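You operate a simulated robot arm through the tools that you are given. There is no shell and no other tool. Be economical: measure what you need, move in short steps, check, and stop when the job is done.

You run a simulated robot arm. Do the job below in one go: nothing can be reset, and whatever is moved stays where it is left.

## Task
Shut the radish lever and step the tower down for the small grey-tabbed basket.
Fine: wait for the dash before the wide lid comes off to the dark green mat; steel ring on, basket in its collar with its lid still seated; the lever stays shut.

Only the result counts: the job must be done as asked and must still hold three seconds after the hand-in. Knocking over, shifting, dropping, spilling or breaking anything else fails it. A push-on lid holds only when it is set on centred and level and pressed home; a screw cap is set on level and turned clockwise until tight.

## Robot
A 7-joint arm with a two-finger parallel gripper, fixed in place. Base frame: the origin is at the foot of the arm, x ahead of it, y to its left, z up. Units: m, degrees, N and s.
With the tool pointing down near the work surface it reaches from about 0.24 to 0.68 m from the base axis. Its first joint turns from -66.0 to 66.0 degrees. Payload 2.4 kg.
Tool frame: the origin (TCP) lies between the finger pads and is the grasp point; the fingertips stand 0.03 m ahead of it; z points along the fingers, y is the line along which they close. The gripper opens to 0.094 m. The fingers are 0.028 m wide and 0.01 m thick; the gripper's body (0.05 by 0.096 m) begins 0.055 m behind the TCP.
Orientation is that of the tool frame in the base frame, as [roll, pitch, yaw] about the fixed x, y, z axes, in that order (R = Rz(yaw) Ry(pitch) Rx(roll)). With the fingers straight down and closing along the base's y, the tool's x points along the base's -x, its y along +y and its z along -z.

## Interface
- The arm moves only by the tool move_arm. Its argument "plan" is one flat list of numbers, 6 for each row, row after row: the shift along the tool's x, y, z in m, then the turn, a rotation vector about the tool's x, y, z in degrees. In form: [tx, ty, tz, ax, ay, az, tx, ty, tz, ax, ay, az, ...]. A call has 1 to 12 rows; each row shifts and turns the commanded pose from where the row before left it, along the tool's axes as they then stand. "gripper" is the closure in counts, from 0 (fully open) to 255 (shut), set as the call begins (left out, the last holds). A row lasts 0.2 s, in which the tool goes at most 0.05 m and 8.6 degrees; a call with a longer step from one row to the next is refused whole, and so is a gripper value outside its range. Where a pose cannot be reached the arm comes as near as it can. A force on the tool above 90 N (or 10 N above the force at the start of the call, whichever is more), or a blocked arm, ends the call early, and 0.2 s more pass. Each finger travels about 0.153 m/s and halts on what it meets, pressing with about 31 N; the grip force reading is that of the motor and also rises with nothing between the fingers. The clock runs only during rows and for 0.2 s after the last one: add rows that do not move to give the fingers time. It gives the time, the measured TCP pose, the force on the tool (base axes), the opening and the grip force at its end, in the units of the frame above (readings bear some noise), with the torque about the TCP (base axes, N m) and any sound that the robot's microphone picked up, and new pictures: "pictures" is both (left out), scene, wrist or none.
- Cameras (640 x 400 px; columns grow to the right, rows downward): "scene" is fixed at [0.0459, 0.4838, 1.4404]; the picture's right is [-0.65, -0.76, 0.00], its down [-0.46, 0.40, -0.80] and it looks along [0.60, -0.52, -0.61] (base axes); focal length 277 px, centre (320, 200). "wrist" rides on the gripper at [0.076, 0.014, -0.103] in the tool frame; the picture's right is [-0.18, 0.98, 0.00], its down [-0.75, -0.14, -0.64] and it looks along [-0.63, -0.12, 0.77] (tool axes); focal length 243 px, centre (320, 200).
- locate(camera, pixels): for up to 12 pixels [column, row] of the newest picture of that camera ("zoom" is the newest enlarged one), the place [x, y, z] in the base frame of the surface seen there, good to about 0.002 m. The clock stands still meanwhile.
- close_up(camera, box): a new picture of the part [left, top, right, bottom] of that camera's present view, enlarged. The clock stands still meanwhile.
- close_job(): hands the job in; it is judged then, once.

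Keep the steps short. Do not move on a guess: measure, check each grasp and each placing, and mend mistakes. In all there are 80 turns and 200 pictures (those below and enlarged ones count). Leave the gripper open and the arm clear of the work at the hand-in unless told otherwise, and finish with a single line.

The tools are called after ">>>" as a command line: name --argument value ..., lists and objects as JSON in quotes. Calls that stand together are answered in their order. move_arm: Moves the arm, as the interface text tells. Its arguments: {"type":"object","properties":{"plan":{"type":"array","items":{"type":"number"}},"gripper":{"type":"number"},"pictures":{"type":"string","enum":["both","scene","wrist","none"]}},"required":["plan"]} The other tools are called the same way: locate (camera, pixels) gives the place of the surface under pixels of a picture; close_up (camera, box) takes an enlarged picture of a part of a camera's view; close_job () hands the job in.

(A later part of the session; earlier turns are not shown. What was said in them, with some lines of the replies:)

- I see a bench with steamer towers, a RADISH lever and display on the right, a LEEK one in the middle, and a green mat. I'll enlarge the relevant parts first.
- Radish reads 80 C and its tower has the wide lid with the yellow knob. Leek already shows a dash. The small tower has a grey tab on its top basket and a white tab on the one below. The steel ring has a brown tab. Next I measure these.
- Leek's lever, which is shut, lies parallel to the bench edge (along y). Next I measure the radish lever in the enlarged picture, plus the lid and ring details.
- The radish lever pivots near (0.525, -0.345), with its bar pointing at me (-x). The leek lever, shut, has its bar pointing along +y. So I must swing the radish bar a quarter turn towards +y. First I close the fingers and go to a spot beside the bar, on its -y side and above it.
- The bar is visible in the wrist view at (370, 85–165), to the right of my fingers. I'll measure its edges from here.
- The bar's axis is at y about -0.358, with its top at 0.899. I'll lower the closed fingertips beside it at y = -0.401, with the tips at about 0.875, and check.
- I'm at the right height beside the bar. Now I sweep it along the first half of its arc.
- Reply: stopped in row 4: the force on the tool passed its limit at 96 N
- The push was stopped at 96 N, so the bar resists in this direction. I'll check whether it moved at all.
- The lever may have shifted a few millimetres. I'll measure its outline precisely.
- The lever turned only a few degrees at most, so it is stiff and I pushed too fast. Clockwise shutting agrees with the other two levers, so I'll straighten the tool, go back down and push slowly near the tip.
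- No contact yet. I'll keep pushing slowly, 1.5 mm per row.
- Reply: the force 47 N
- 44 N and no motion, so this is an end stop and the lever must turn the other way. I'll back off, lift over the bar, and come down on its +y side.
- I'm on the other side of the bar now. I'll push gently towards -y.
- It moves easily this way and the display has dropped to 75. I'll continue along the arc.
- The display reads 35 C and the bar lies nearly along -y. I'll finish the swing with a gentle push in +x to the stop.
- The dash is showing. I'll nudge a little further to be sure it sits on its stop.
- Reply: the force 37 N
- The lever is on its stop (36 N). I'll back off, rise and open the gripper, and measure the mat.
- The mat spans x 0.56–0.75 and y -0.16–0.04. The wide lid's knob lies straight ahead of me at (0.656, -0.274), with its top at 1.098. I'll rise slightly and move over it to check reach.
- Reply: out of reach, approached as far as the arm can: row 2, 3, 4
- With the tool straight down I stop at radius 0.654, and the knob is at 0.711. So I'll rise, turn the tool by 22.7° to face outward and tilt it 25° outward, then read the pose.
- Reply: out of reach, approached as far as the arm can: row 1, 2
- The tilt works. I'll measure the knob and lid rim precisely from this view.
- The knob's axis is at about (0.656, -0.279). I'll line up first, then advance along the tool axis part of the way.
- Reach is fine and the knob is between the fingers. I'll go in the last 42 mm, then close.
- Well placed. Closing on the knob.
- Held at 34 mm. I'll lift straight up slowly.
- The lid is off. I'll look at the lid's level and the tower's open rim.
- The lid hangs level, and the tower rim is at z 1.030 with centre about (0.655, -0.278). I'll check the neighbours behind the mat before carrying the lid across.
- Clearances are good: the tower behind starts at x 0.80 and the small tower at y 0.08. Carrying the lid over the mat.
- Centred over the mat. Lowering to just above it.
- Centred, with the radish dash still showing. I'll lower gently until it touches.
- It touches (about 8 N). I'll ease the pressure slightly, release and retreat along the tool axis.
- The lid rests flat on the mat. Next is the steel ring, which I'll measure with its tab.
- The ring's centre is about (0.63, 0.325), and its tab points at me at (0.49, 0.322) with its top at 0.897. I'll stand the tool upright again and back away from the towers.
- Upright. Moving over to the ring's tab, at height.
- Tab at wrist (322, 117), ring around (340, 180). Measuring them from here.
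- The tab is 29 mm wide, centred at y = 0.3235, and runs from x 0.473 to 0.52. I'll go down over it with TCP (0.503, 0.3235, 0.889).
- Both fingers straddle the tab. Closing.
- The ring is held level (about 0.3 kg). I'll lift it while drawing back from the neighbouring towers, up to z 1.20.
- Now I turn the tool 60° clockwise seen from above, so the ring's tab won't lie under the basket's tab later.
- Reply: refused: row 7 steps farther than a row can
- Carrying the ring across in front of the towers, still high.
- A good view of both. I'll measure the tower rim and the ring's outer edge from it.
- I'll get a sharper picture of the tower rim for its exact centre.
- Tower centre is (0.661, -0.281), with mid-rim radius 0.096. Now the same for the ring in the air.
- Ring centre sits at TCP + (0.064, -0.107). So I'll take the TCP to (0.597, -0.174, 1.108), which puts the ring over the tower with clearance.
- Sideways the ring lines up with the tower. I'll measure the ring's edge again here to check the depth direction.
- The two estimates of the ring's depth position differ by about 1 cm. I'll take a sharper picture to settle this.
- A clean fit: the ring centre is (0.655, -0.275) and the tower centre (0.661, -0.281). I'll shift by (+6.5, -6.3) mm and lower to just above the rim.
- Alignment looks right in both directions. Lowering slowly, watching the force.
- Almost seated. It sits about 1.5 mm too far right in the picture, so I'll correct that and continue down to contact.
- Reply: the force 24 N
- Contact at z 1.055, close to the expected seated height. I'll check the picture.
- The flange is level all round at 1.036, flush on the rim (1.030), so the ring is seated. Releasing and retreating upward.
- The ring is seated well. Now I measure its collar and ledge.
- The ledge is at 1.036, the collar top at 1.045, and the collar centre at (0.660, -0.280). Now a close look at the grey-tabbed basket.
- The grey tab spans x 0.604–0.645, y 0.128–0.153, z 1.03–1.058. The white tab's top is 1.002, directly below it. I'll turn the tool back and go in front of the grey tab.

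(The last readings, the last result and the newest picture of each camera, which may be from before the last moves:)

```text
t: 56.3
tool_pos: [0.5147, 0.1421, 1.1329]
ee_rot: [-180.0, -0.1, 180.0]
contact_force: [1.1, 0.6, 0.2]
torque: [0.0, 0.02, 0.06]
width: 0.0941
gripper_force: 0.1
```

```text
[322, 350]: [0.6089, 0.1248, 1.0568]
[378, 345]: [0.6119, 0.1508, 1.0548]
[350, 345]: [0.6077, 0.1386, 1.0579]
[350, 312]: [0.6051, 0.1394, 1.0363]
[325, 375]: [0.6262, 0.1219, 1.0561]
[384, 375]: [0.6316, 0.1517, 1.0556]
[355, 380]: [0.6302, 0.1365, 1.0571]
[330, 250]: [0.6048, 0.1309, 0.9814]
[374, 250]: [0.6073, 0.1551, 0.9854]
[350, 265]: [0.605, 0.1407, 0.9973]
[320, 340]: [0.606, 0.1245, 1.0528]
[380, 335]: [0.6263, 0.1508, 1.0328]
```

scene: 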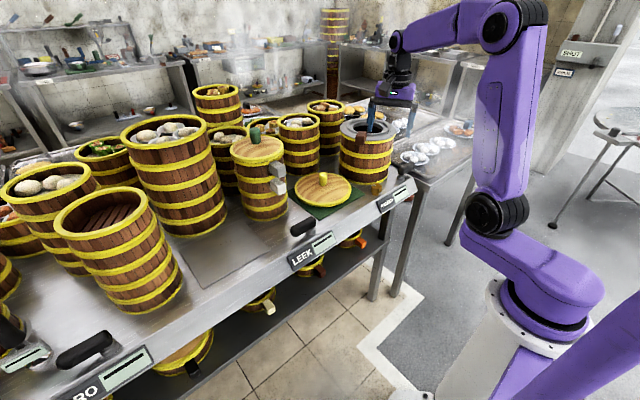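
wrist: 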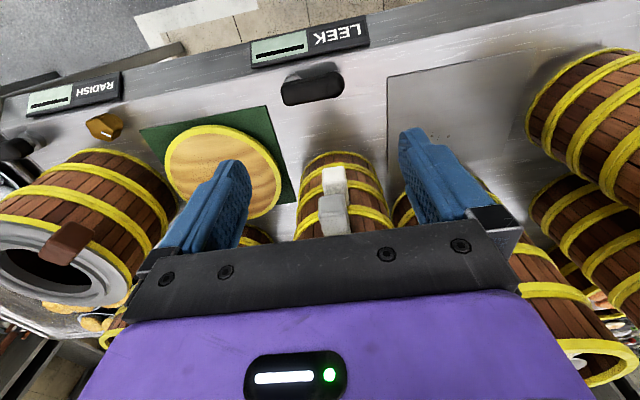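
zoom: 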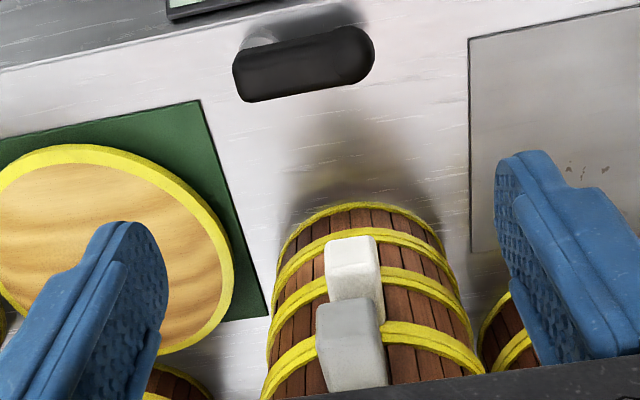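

The tab's centre is y = 0.1375 and its width 28 mm. I'll move above it at x 0.620, then descend to z 1.046, which leaves the tips at 1.016, above the white tab.

>>> move_arm --plan '[-0.035, -0.0015, 0, 0, 0, 0, -0.035, -0.0015, 0, 0, 0, 0, -0.0353, -0.0016, 0, 0, 0, 0, 0, 0, 0.03, 0, 0, 0, 0, 0, 0.03, 0, 0, 0, 0, 0, 0, 0, 0, 0]'

>>> close_up --camera "scene" --box '[230, 110, 320, 200]'

```text
t: 57.7
tool_pos: [0.6224, 0.1339, 1.0742]
ee_rot: [180.0, 0.0, -180.0]
contact_force: [0.5, 0.2, -0.8]
torque: [-0.02, -0.03, 0.01]
width: 0.0941
gripper_force: 0.2
```

scene: 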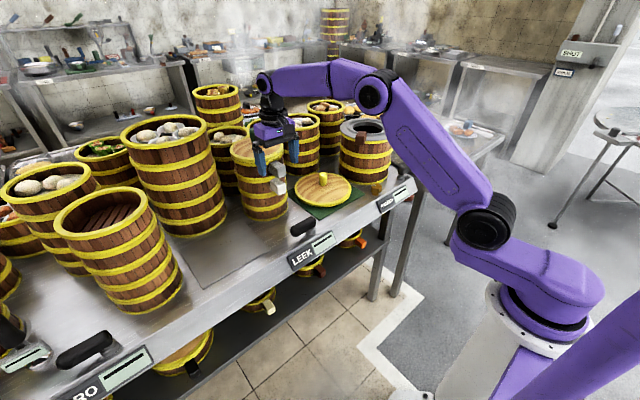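
wrist: 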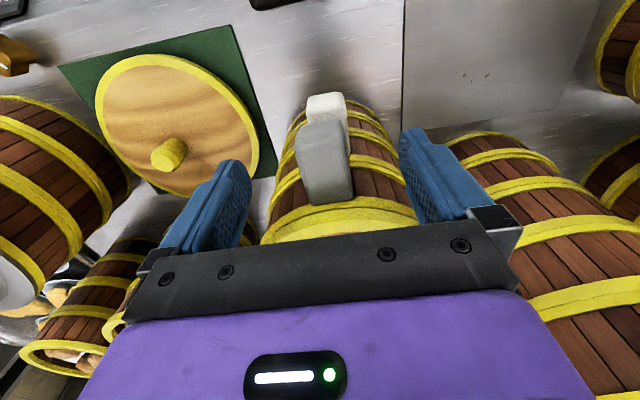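

```text
4.44 times, centred on (275, 155) of scene
```

zoom: 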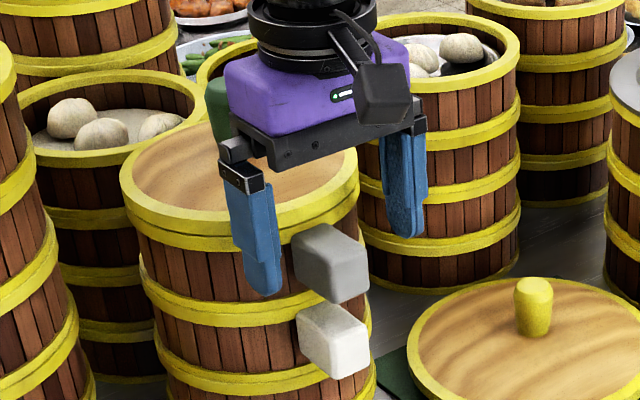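

Aligned: the tab is centred between the fingers. Descending 24 mm, then closing.

>>> move_arm --plan '[0, 0, 0.012, 0, 0, 0, 0, 0, 0.012, 0, 0, 0, 0, 0, 0, 0, 0, 0]' --pictures "scene"

>>> close_up --camera "scene" --box '[230, 110, 320, 200]'

```text
t: 58.5
tool_pos: [0.6235, 0.1357, 1.0496]
ee_rot: [180.0, 0.1, -179.9]
contact_force: [-0.4, -0.3, 0.3]
torque: [0.0, 0.01, 0.0]
width: 0.0938
gripper_force: 0.1
```

scene: 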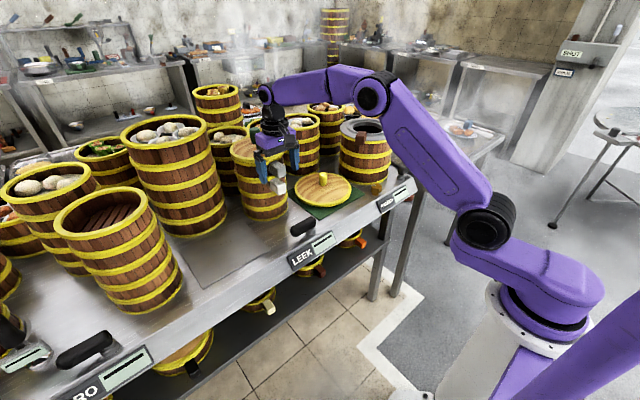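

```text
4.44 times, centred on (275, 155) of scene
```

zoom: 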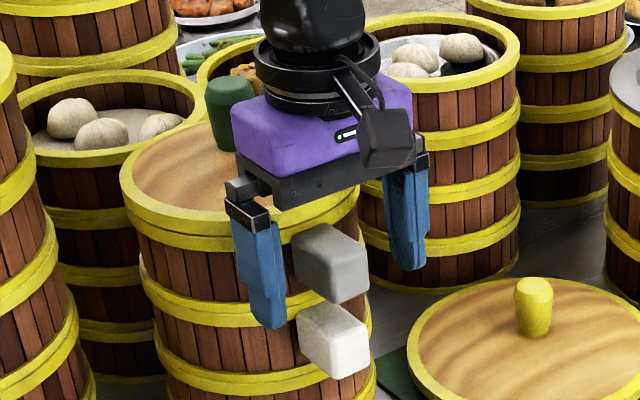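

Closing on the grey tab.

>>> move_arm --plan '[0, 0.001, 0, 0, 0, 0, 0, 0, 0, 0, 0, 0, 0, 0, 0, 0, 0, 0, 0, 0, 0, 0, 0, 0]' --gripper 255 --pictures "wrist"

>>> close_up --camera "scene" --box '[230, 110, 320, 200]'

```text
t: 59.5
tool_pos: [0.6222, 0.1375, 1.0494]
ee_rot: [180.0, 0.0, 180.0]
contact_force: [0.2, 1.8, 2.0]
torque: [-0.02, -0.11, 0.15]
width: 0.0336
gripper_force: 31.0
```

wrist: 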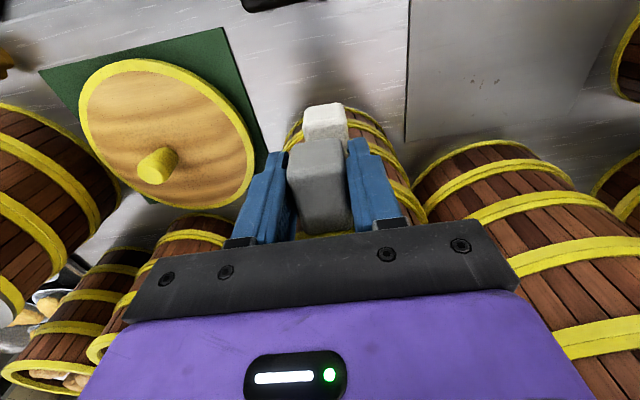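

```text
4.44 times, centred on (275, 155) of scene
```

zoom: 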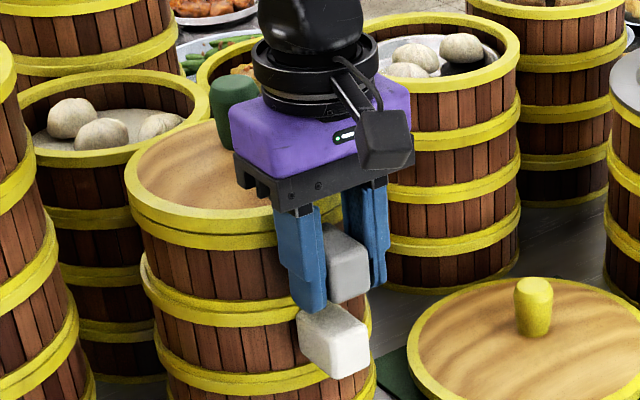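

Gripped, and only the grey tab. I'll lift slowly by 20 mm and check for droop.

>>> move_arm --plan '[0, 0, -0.003, 0, 0, 0, 0, 0, -0.005, 0, 0, 0, 0, 0, -0.006, 0, 0, 0, 0, 0, -0.006, 0, 0, 0, 0, 0, 0, 0, 0, 0]' --pictures "scene"

>>> close_up --camera "scene" --box '[230, 110, 320, 200]'

```text
t: 60.7
tool_pos: [0.6222, 0.1365, 1.0695]
ee_rot: [179.9, 0.0, 179.9]
contact_force: [0.0, 0.3, -2.0]
torque: [0.01, 0.28, 0.01]
width: 0.0343
gripper_force: 30.8
```

scene: 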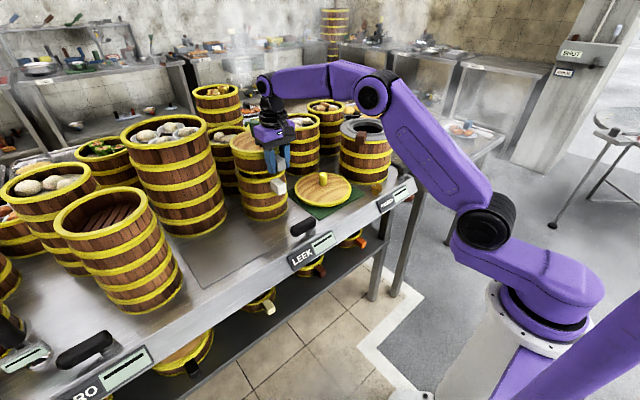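

```text
4.44 times, centred on (275, 155) of scene
```

zoom: 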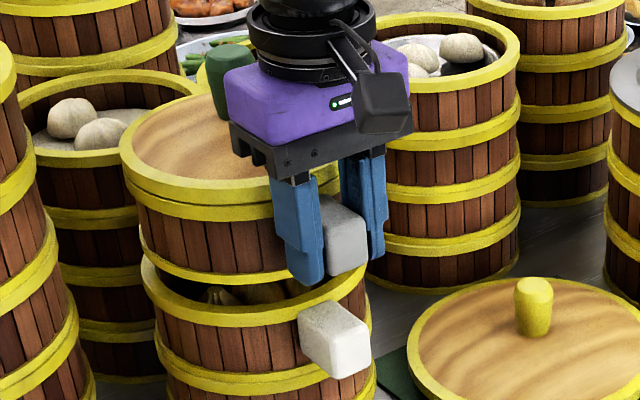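

Lifted level, lid on, and the basket below stays put. I'll rise further and draw back.

>>> move_arm --plan '[0, 0, -0.02, 0, 0, 0, 0, 0, -0.025, 0, 0, 0, 0.01, 0, -0.025, 0, 0, 0, 0.03, 0, 0, 0, 0, 0, 0.03, 0, 0, 0, 0, 0, 0.03, 0, 0, 0, 0, 0, 0.02, 0, 0, 0, 0, 0]' --pictures "scene"

>>> move_arm --plan '[0, -0.038, 0, 0, 0, 0, 0, -0.038, 0, 0, 0, 0, 0, -0.038, 0, 0, 0, 0, 0, -0.038, 0, 0, 0, 0, 0, -0.038, 0, 0, 0, 0, 0, -0.038, 0, 0, 0, 0, 0, -0.038, 0, 0, 0, 0, 0, -0.038, 0, 0, 0, 0, 0, -0.038, 0, 0, 0, 0, 0, -0.038, 0, 0, 0, 0, 0, -0.038, 0, 0, 0, 0, 0, 0, 0, 0, 0, 0]'

>>> close_up --camera "scene" --box '[330, 60, 450, 150]'

```text
t: 62.3
tool_pos: [0.5034, 0.1383, 1.1389]
ee_rot: [-180.0, 0.0, -180.0]
contact_force: [-0.2, 0.3, -2.8]
torque: [0.0, 0.24, 0.01]
width: 0.0339
gripper_force: 30.9
```

scene: 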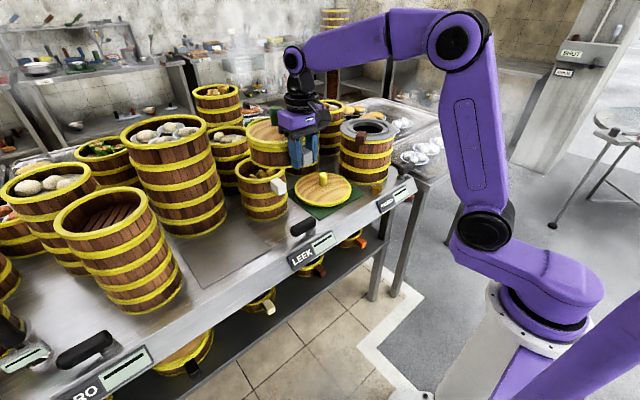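

```text
t: 64.9
tool_pos: [0.4994, -0.2812, 1.1399]
ee_rot: [-180.0, 0.0, -179.9]
contact_force: [-0.7, 0.7, -3.3]
torque: [0.05, 0.27, 0.0]
width: 0.0339
gripper_force: 30.9
```

scene: 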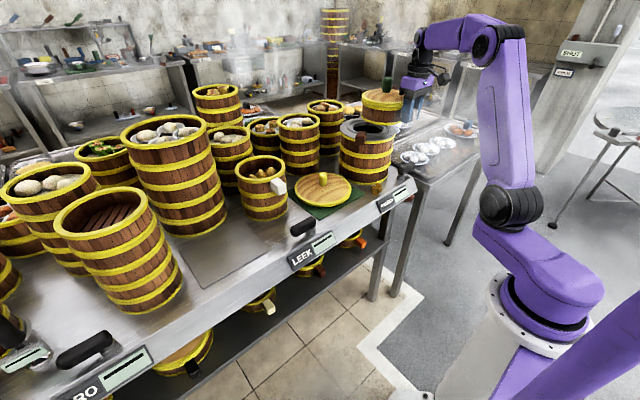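
wrist: 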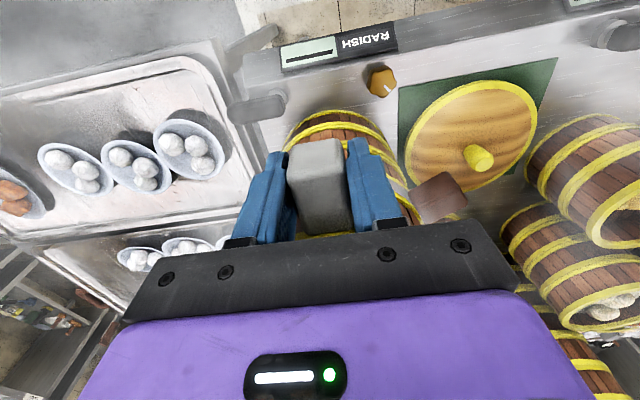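

```text
4.44 times, centred on (390, 105) of scene
```

zoom: 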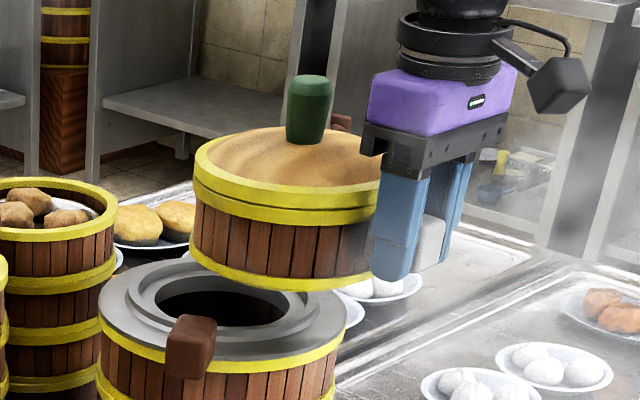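

Basket level with its lid on. I'll measure its exact centre.

>>> close_up --camera "scene" --box '[366, 70, 430, 130]'

```text
6.67 times, centred on (398, 100) of scene
```

zoom: 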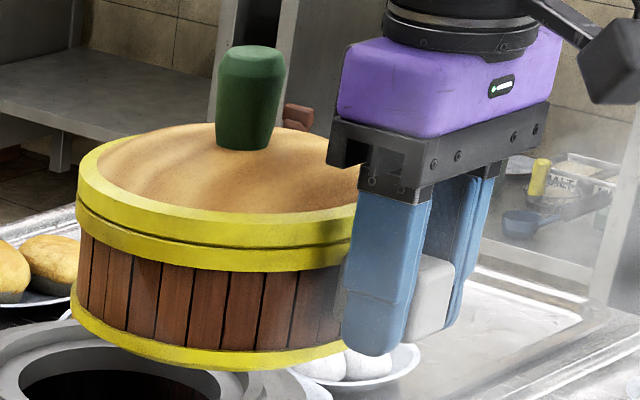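

>>> locate --camera "zoom" --pixels '[[86, 180], [105, 204], [150, 217], [220, 221], [300, 219], [340, 210], [115, 148], [165, 131], [205, 125], [300, 125], [248, 60], [248, 145]]'

>>> locate --camera "zoom" --pixels '[[73, 300], [90, 330], [130, 350], [200, 364], [260, 364], [320, 352], [85, 260], [130, 300], [200, 310], [260, 310], [310, 305], [200, 345]]'

```text
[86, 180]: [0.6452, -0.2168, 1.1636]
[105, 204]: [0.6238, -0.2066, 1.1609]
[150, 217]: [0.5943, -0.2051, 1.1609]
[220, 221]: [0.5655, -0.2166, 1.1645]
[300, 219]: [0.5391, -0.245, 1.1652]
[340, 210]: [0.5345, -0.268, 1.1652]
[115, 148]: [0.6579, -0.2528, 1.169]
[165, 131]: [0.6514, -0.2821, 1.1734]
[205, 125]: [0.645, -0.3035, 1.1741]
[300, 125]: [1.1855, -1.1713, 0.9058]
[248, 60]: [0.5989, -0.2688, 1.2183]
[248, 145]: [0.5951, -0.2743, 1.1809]
```

```text
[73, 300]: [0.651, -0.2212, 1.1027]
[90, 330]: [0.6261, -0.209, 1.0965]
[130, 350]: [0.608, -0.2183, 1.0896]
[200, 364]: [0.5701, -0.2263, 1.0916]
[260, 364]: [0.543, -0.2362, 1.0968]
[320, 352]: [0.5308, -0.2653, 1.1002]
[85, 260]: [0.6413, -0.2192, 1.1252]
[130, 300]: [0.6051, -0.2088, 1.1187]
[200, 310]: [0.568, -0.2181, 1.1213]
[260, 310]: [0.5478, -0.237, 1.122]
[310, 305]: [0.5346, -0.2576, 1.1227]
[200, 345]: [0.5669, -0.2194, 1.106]
```

The picks on the lid rim are ambiguous, so I'll take a larger picture.

>>> close_up --camera "scene" --box '[370, 84, 408, 108]'

>>> close_up --camera "scene" --box '[370, 98, 414, 128]'

```text
16.00 times, centred on (389, 96) of scene
```

zoom: 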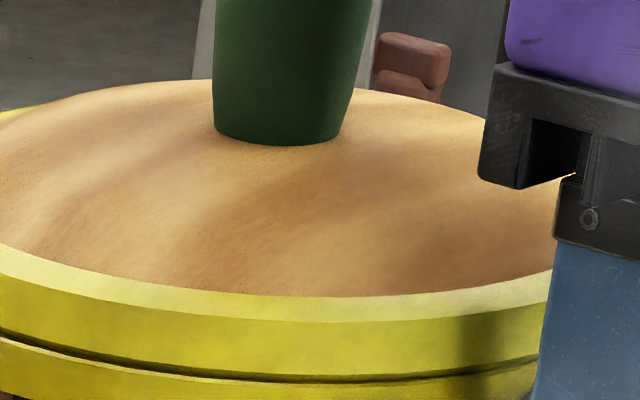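

```text
13.33 times, centred on (392, 113) of scene
```

zoom: 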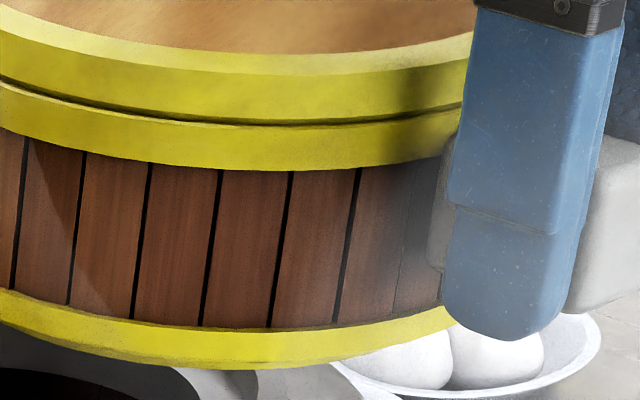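

The wood top is domed, which explains those readings. I'll pick the near sides of the two bands of the basket.

>>> locate --camera "zoom" --pixels '[[10, 105], [80, 125], [150, 138], [220, 146], [290, 147], [360, 143], [430, 132], [10, 310], [100, 335], [200, 348], [300, 347], [400, 335]]'

>>> close_up --camera "scene" --box '[370, 80, 414, 128]'

>>> locate --camera "scene" --pixels '[[377, 100], [378, 104], [379, 108], [380, 113], [378, 116], [379, 98]]'

```text
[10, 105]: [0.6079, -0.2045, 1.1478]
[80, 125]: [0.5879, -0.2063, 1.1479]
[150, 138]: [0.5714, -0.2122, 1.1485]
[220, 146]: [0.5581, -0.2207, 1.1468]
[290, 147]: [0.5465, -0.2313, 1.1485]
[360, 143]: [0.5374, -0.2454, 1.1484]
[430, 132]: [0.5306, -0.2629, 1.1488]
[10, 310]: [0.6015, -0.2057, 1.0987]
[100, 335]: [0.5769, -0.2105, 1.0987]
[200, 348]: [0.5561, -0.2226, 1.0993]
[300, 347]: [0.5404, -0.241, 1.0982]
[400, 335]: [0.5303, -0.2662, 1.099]
```

```text
8.33 times, centred on (392, 104) of scene
```

zoom: 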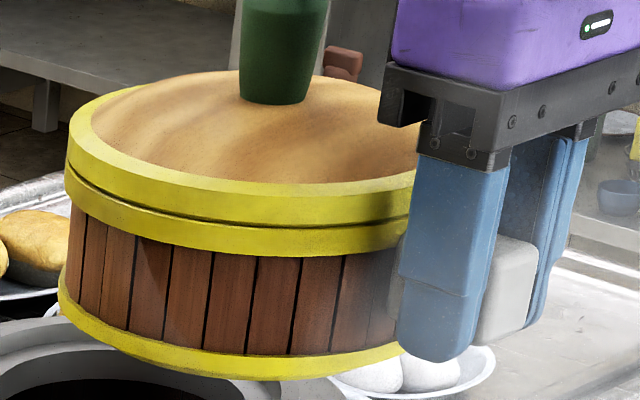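

```text
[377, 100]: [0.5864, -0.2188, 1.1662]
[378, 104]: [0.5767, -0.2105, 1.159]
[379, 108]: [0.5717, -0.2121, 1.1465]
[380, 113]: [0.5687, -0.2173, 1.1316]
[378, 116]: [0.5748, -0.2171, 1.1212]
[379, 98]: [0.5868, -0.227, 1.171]
```

I need the true sizes of the basket and collar. I'll enlarge the ring and the white-tabbed basket left behind, which has the same diameter.

>>> close_up --camera "scene" --box '[338, 114, 402, 148]'

>>> close_up --camera "scene" --box '[230, 148, 294, 190]'

```text
10.00 times, centred on (370, 131) of scene
```

zoom: 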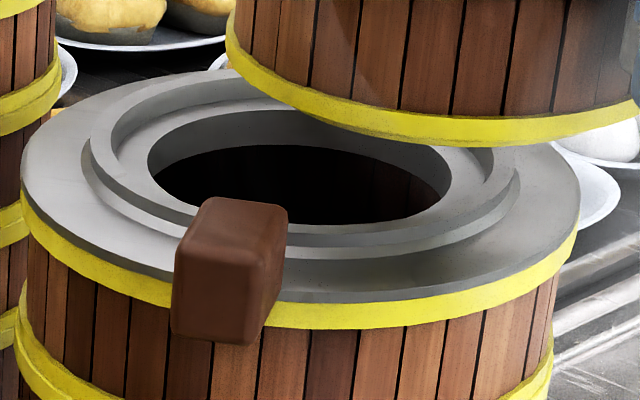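

```text
9.52 times, centred on (262, 169) of scene
```

zoom: 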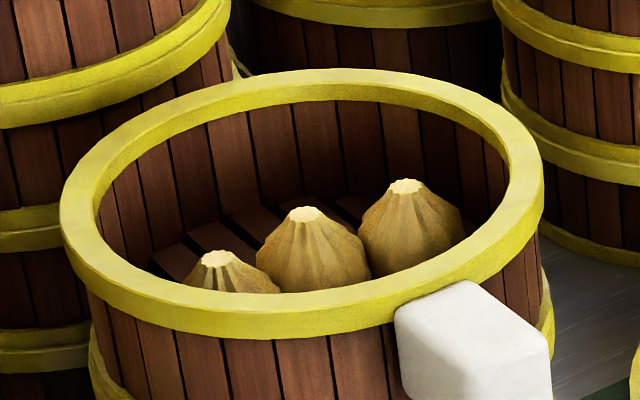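

The basket's band radius (77 mm) matches the collar's, so it stacks rim on rim, with a hidden spigot in the recess. The basket centre is now (0.605, -0.282). Next I fit the ring's centre equally well from clean near-edge points.

>>> close_up --camera "scene" --box '[338, 114, 402, 148]'

>>> locate --camera "zoom" --pixels '[[26, 205], [50, 242], [100, 273], [150, 289], [300, 312], [350, 312], [400, 308], [450, 298], [500, 281], [540, 261], [565, 240], [576, 220]]'

>>> locate --camera "zoom" --pixels '[[86, 168], [100, 190], [130, 210], [160, 226], [320, 252], [360, 252], [400, 247], [440, 238], [480, 222], [505, 203], [515, 188], [320, 240]]'

```text
10.00 times, centred on (370, 131) of scene
```

zoom: 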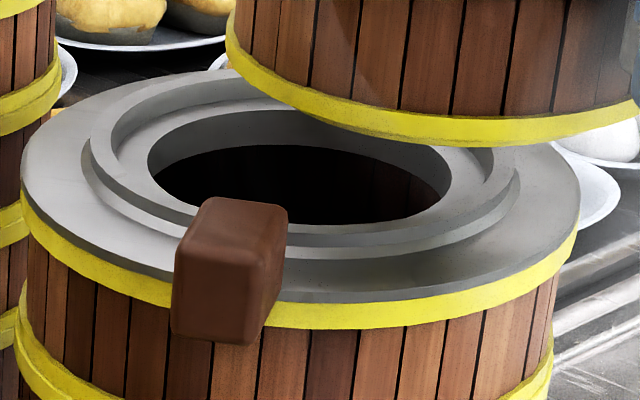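

```text
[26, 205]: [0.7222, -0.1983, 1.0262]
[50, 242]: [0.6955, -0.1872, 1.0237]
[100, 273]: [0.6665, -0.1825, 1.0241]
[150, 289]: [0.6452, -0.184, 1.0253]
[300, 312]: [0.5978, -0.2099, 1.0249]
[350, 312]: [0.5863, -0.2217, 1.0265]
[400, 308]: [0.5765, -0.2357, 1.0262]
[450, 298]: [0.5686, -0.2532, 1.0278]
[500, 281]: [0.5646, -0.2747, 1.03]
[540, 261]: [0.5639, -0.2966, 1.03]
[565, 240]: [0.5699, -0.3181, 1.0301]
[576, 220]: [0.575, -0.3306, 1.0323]
```

```text
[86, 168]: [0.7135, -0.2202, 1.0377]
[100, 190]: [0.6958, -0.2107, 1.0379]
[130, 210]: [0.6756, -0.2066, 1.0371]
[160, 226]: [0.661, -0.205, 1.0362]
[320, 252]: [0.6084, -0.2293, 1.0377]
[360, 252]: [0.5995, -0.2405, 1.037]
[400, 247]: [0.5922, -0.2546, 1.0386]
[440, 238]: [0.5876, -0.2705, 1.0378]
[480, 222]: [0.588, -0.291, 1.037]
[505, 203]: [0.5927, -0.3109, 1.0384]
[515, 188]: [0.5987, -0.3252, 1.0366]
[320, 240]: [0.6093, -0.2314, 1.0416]
```

From like-for-like near arcs, the basket needs to go +60 mm in x and -1 mm in y. I'll move there at the current height, which clears the ring's tab.

>>> move_arm --plan '[-0.02, 0, 0, 0, 0, 0, -0.02, 0, 0, 0, 0, 0, -0.0205, -0.001, 0, 0, 0, 0, 0, 0, 0.015, 0, 0, 0, 0, 0, 0.013, 0, 0, 0, 0, 0, 0, 0, 0, 0]'

>>> close_up --camera "scene" --box '[334, 90, 406, 146]'

```text
t: 66.3
tool_pos: [0.5625, -0.2833, 1.1101]
ee_rot: [179.9, 0.1, -180.0]
contact_force: [-0.3, 0.0, -3.5]
torque: [-0.01, 0.28, -0.02]
width: 0.0341
gripper_force: 30.9
```

scene: 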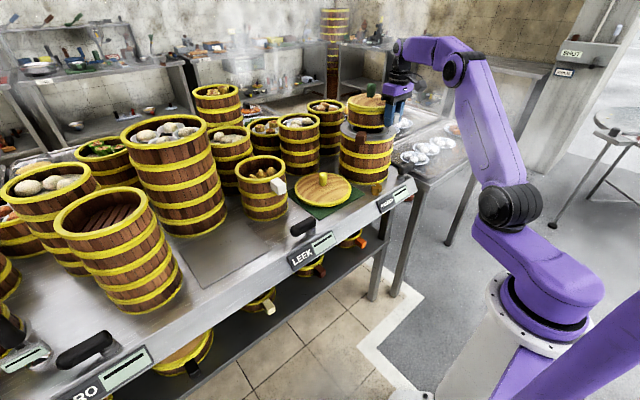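
wrist: 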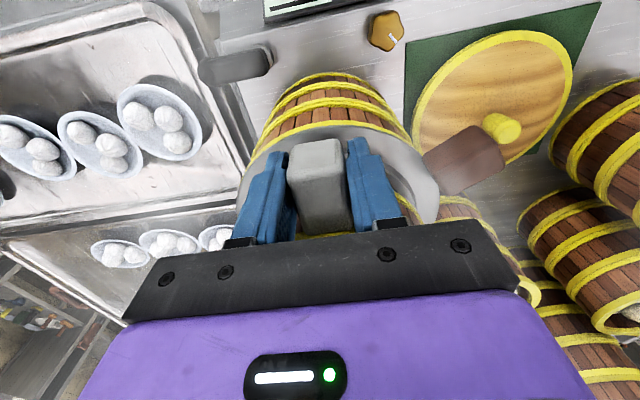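

```text
7.14 times, centred on (370, 118) of scene
```

zoom: 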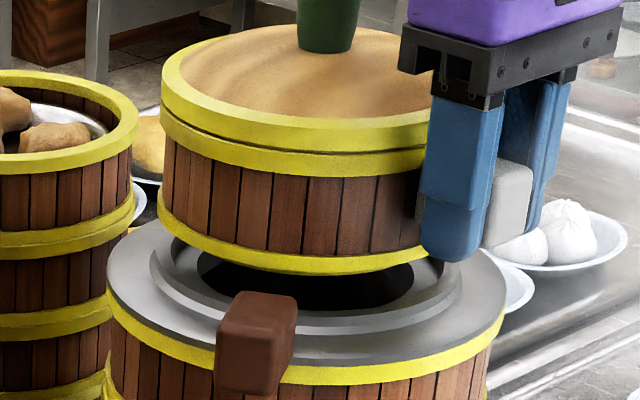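

Now hovering about 2 cm above. Comparing the arcs in a sharper picture.

>>> close_up --camera "scene" --box '[346, 112, 406, 144]'

```text
10.67 times, centred on (376, 128) of scene
```

zoom: 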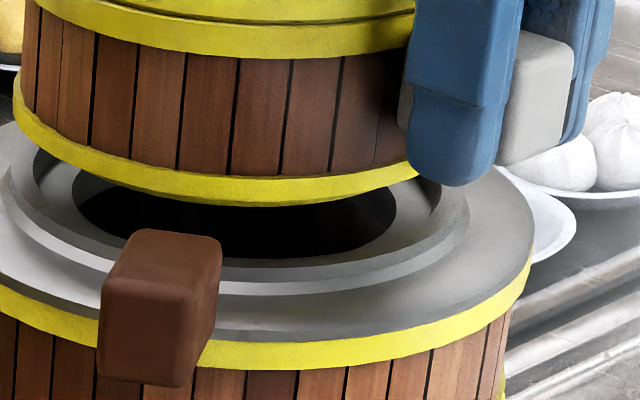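

>>> locate --camera "zoom" --pixels '[[18, 112], [40, 142], [80, 166], [130, 183], [180, 192], [230, 195], [280, 194], [330, 187], [380, 176], [405, 168]]'

>>> locate --camera "zoom" --pixels '[[8, 205], [30, 232], [60, 254], [95, 270], [235, 288], [280, 288], [320, 285], [360, 277], [400, 264], [435, 246], [455, 228], [464, 212]]'

```text
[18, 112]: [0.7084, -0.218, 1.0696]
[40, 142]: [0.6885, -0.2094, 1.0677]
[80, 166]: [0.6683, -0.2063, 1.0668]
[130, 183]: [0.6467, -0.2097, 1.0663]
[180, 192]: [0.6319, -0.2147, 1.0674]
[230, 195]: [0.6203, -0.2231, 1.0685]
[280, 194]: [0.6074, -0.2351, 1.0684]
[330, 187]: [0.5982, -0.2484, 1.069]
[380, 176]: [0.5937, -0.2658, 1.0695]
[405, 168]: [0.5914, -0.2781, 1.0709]
```

```text
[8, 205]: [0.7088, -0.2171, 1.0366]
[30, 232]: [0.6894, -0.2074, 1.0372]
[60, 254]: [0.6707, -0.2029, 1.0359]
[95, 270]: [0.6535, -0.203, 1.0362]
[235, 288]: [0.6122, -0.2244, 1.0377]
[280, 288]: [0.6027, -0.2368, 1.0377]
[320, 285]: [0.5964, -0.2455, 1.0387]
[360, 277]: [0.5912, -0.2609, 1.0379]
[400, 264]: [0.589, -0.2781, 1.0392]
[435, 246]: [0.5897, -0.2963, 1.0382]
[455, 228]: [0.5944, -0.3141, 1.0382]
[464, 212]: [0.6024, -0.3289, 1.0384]
```

The basket is about 2 mm too far back, so I'll correct by (-1.2, +1.2) mm and lower slowly.

>>> move_arm --plan '[0.0012, 0.0012, 0.003, 0, 0, 0, 0, 0, 0.004, 0, 0, 0, 0, 0, 0.003, 0, 0, 0, 0, 0, 0.002, 0, 0, 0, 0, 0, 0.0015, 0, 0, 0, 0, 0, 0.0015, 0, 0, 0, 0, 0, 0.0015, 0, 0, 0]' --pictures "scene"

>>> close_up --camera "scene" --box '[340, 112, 404, 144]'

```text
t: 67.9
tool_pos: [0.5613, -0.2804, 1.0949]
ee_rot: [180.0, 0.0, 179.9]
contact_force: [0.2, -0.1, -2.7]
torque: [-0.01, 0.29, -0.02]
width: 0.0343
gripper_force: 30.9
```

scene: 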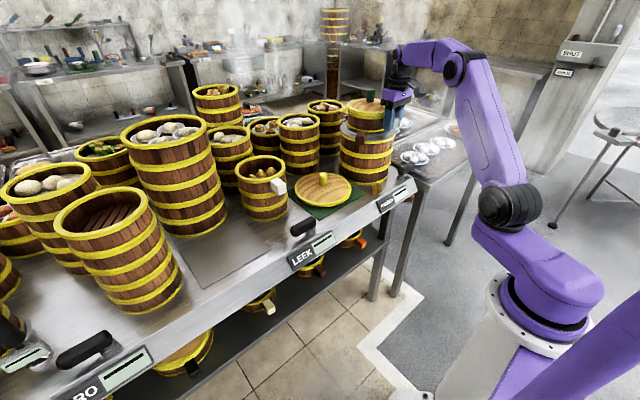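

```text
10.00 times, centred on (372, 128) of scene
```

zoom: 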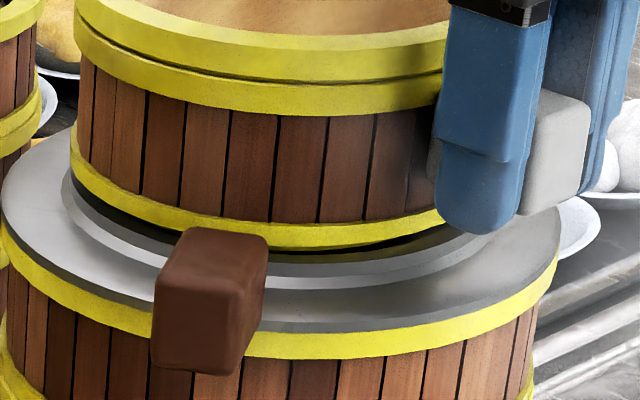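

No contact yet. The collar shows evenly around the basket. Continuing down in 1 mm steps.

>>> move_arm --plan '[0, 0, 0.001, 0, 0, 0, 0, 0, 0.001, 0, 0, 0, 0, 0, 0.001, 0, 0, 0, 0, 0, 0.001, 0, 0, 0, 0, 0, 0.001, 0, 0, 0]' --pictures "none"

>>> close_up --camera "scene" --box '[340, 112, 404, 144]'

```text
t: 69.1
tool_pos: [0.5616, -0.2814, 1.0894]
ee_rot: [179.9, 0.0, -180.0]
contact_force: [0.1, -0.2, -2.5]
torque: [-0.01, 0.29, 0.02]
width: 0.0341
gripper_force: 31.0
```

```text
10.00 times, centred on (372, 128) of scene
5 turns are left
```

zoom: 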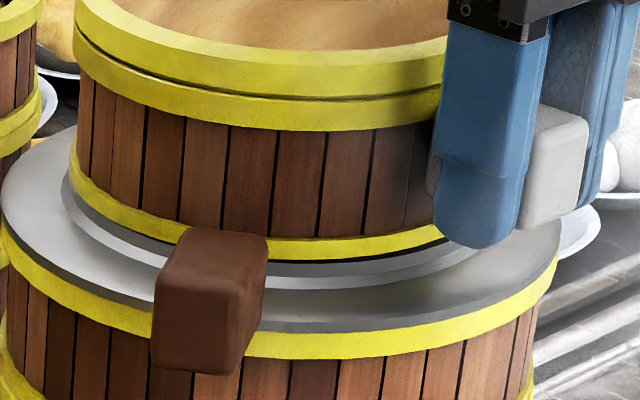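

Still free, hanging close over the collar. Lowering 4 mm more in small steps, watching the force.

>>> move_arm --plan '[0, 0, 0.001, 0, 0, 0, 0, 0, 0.001, 0, 0, 0, 0, 0, 0.001, 0, 0, 0, 0, 0, 0.001, 0, 0, 0, 0, 0, 0, 0, 0, 0]' --pictures "scene"

```text
t: 70.3
tool_pos: [0.5612, -0.2807, 1.0863]
ee_rot: [-179.8, 0.2, 179.9]
contact_force: [-1.2, -0.7, 18.2]
torque: [0.09, -0.38, -0.01]
width: 0.0339
gripper_force: 30.9
4 turns are left
```

scene: 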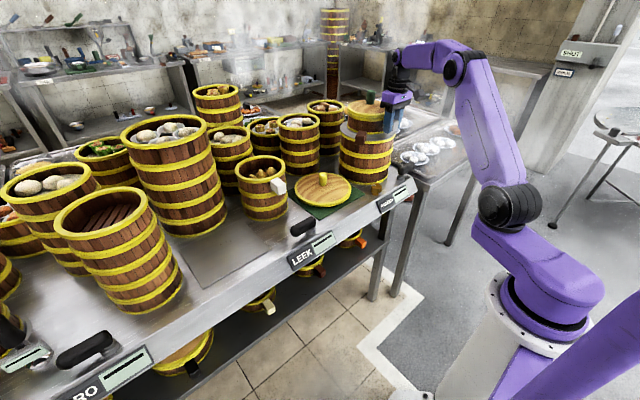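

Contact at 1.087, the rim-on-rim height. I'll check the seam all round before releasing.

>>> close_up --camera "scene" --box '[340, 112, 404, 144]'

>>> locate --camera "zoom" --pixels '[[80, 180], [130, 222], [170, 238], [290, 258], [350, 256], [410, 245], [100, 100], [160, 120], [250, 135], [330, 133], [400, 124]]'

>>> close_up --camera "scene" --box '[334, 84, 414, 150]'

```text
10.00 times, centred on (372, 128) of scene
```

zoom: 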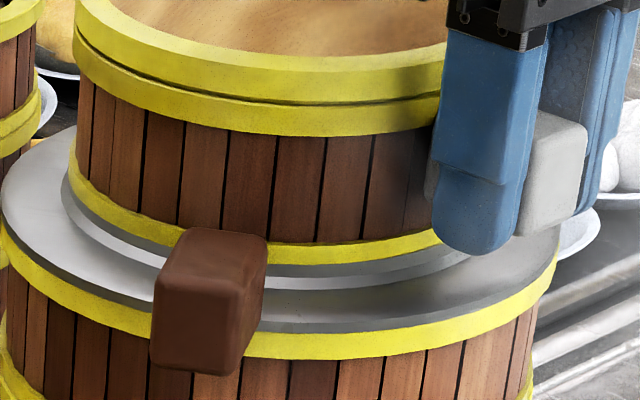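

```text
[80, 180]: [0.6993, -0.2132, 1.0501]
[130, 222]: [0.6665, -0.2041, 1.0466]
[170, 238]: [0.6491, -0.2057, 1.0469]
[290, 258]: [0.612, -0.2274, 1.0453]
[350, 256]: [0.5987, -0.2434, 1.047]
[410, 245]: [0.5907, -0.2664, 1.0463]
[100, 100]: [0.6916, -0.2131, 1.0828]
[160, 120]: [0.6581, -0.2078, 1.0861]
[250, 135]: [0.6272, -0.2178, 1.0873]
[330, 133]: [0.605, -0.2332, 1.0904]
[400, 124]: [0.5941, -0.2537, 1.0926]
```

```text
6.06 times, centred on (374, 117) of scene
3 turns are left
```

zoom: 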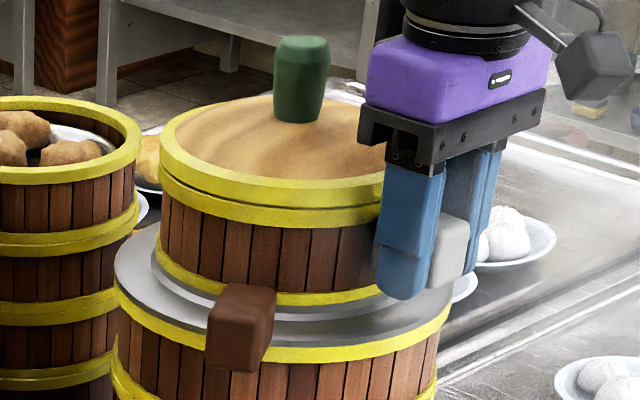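

The band sits flush on the collar at 1.046 all round, with the lid seated and level. Releasing, going straight up, backing away and checking.

>>> move_arm --plan '[0, 0, 0, 0, 0, 0, 0, 0, 0, 0, 0, 0, 0, 0, 0, 0, 0, 0, 0, 0, -0.02, 0, 0, 0, 0.005, 0, -0.03, 0, 0, 0, 0.02, 0, -0.03, 0, 0, 0, 0.04, 0, -0.02, 0, 0, 0, 0.04, 0, 0, 0, 0, 0, 0.04, 0, 0, 0, 0, 0, 0, 0, 0, 0, 0, 0]' --gripper 0

>>> close_up --camera "scene" --box '[334, 84, 414, 150]'

>>> close_up --camera "scene" --box '[290, 130, 440, 230]'

```text
t: 72.5
tool_pos: [0.4175, -0.2809, 1.187]
ee_rot: [-179.9, 0.1, 180.0]
contact_force: [-0.1, -0.2, -0.1]
torque: [-0.03, -0.03, 0.03]
width: 0.0942
gripper_force: 0.1
```

scene: 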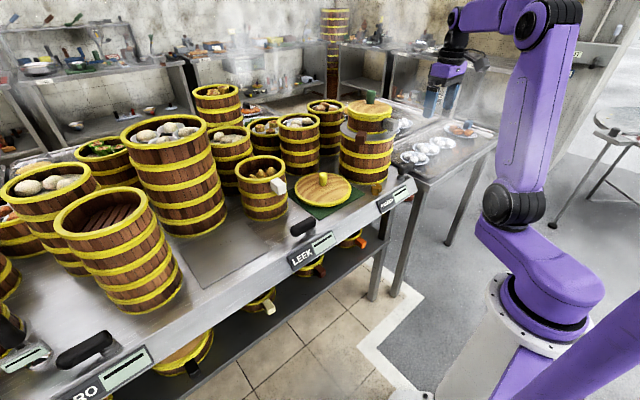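
wrist: 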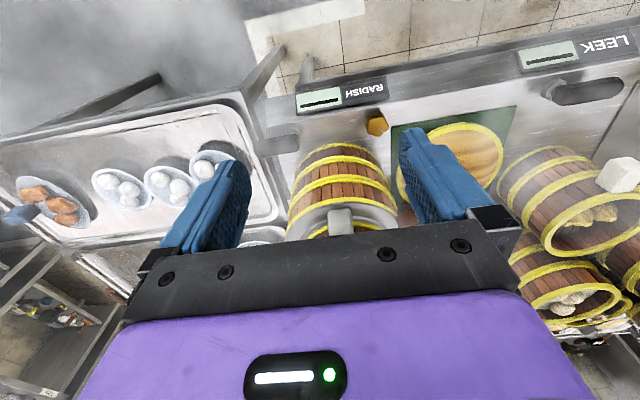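

```text
6.06 times, centred on (374, 117) of scene
```

zoom: 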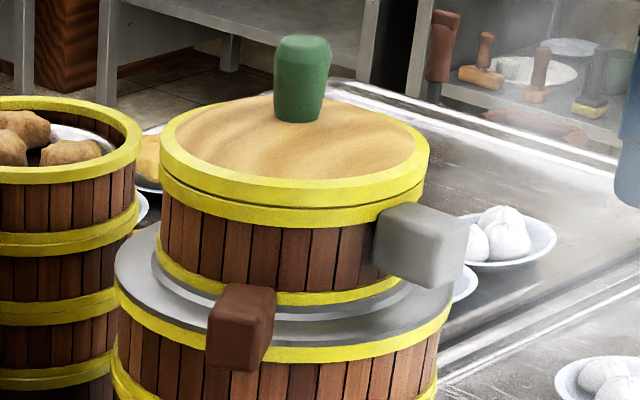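

```text
4.00 times, centred on (365, 180) of scene
2 turns are left
```

zoom: 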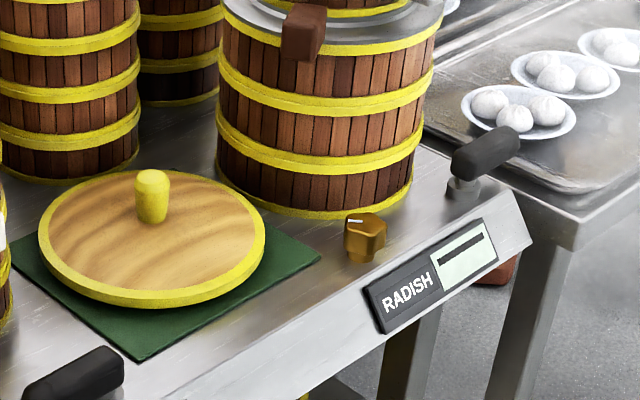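

The basket is seated in the collar with its lid on, the ring is seated, the wide lid is on the mat, the lever is shut and the dash is showing. The gripper is open and clear, so I'm handing in.

>>> close_job

```text
The job is handed in.
```

Job handed in: the radish lever is shut with the dash showing, the wide lid is on the dark green mat, the steel ring is on the tower, and the grey-tabbed basket sits in its collar with its lid still on.
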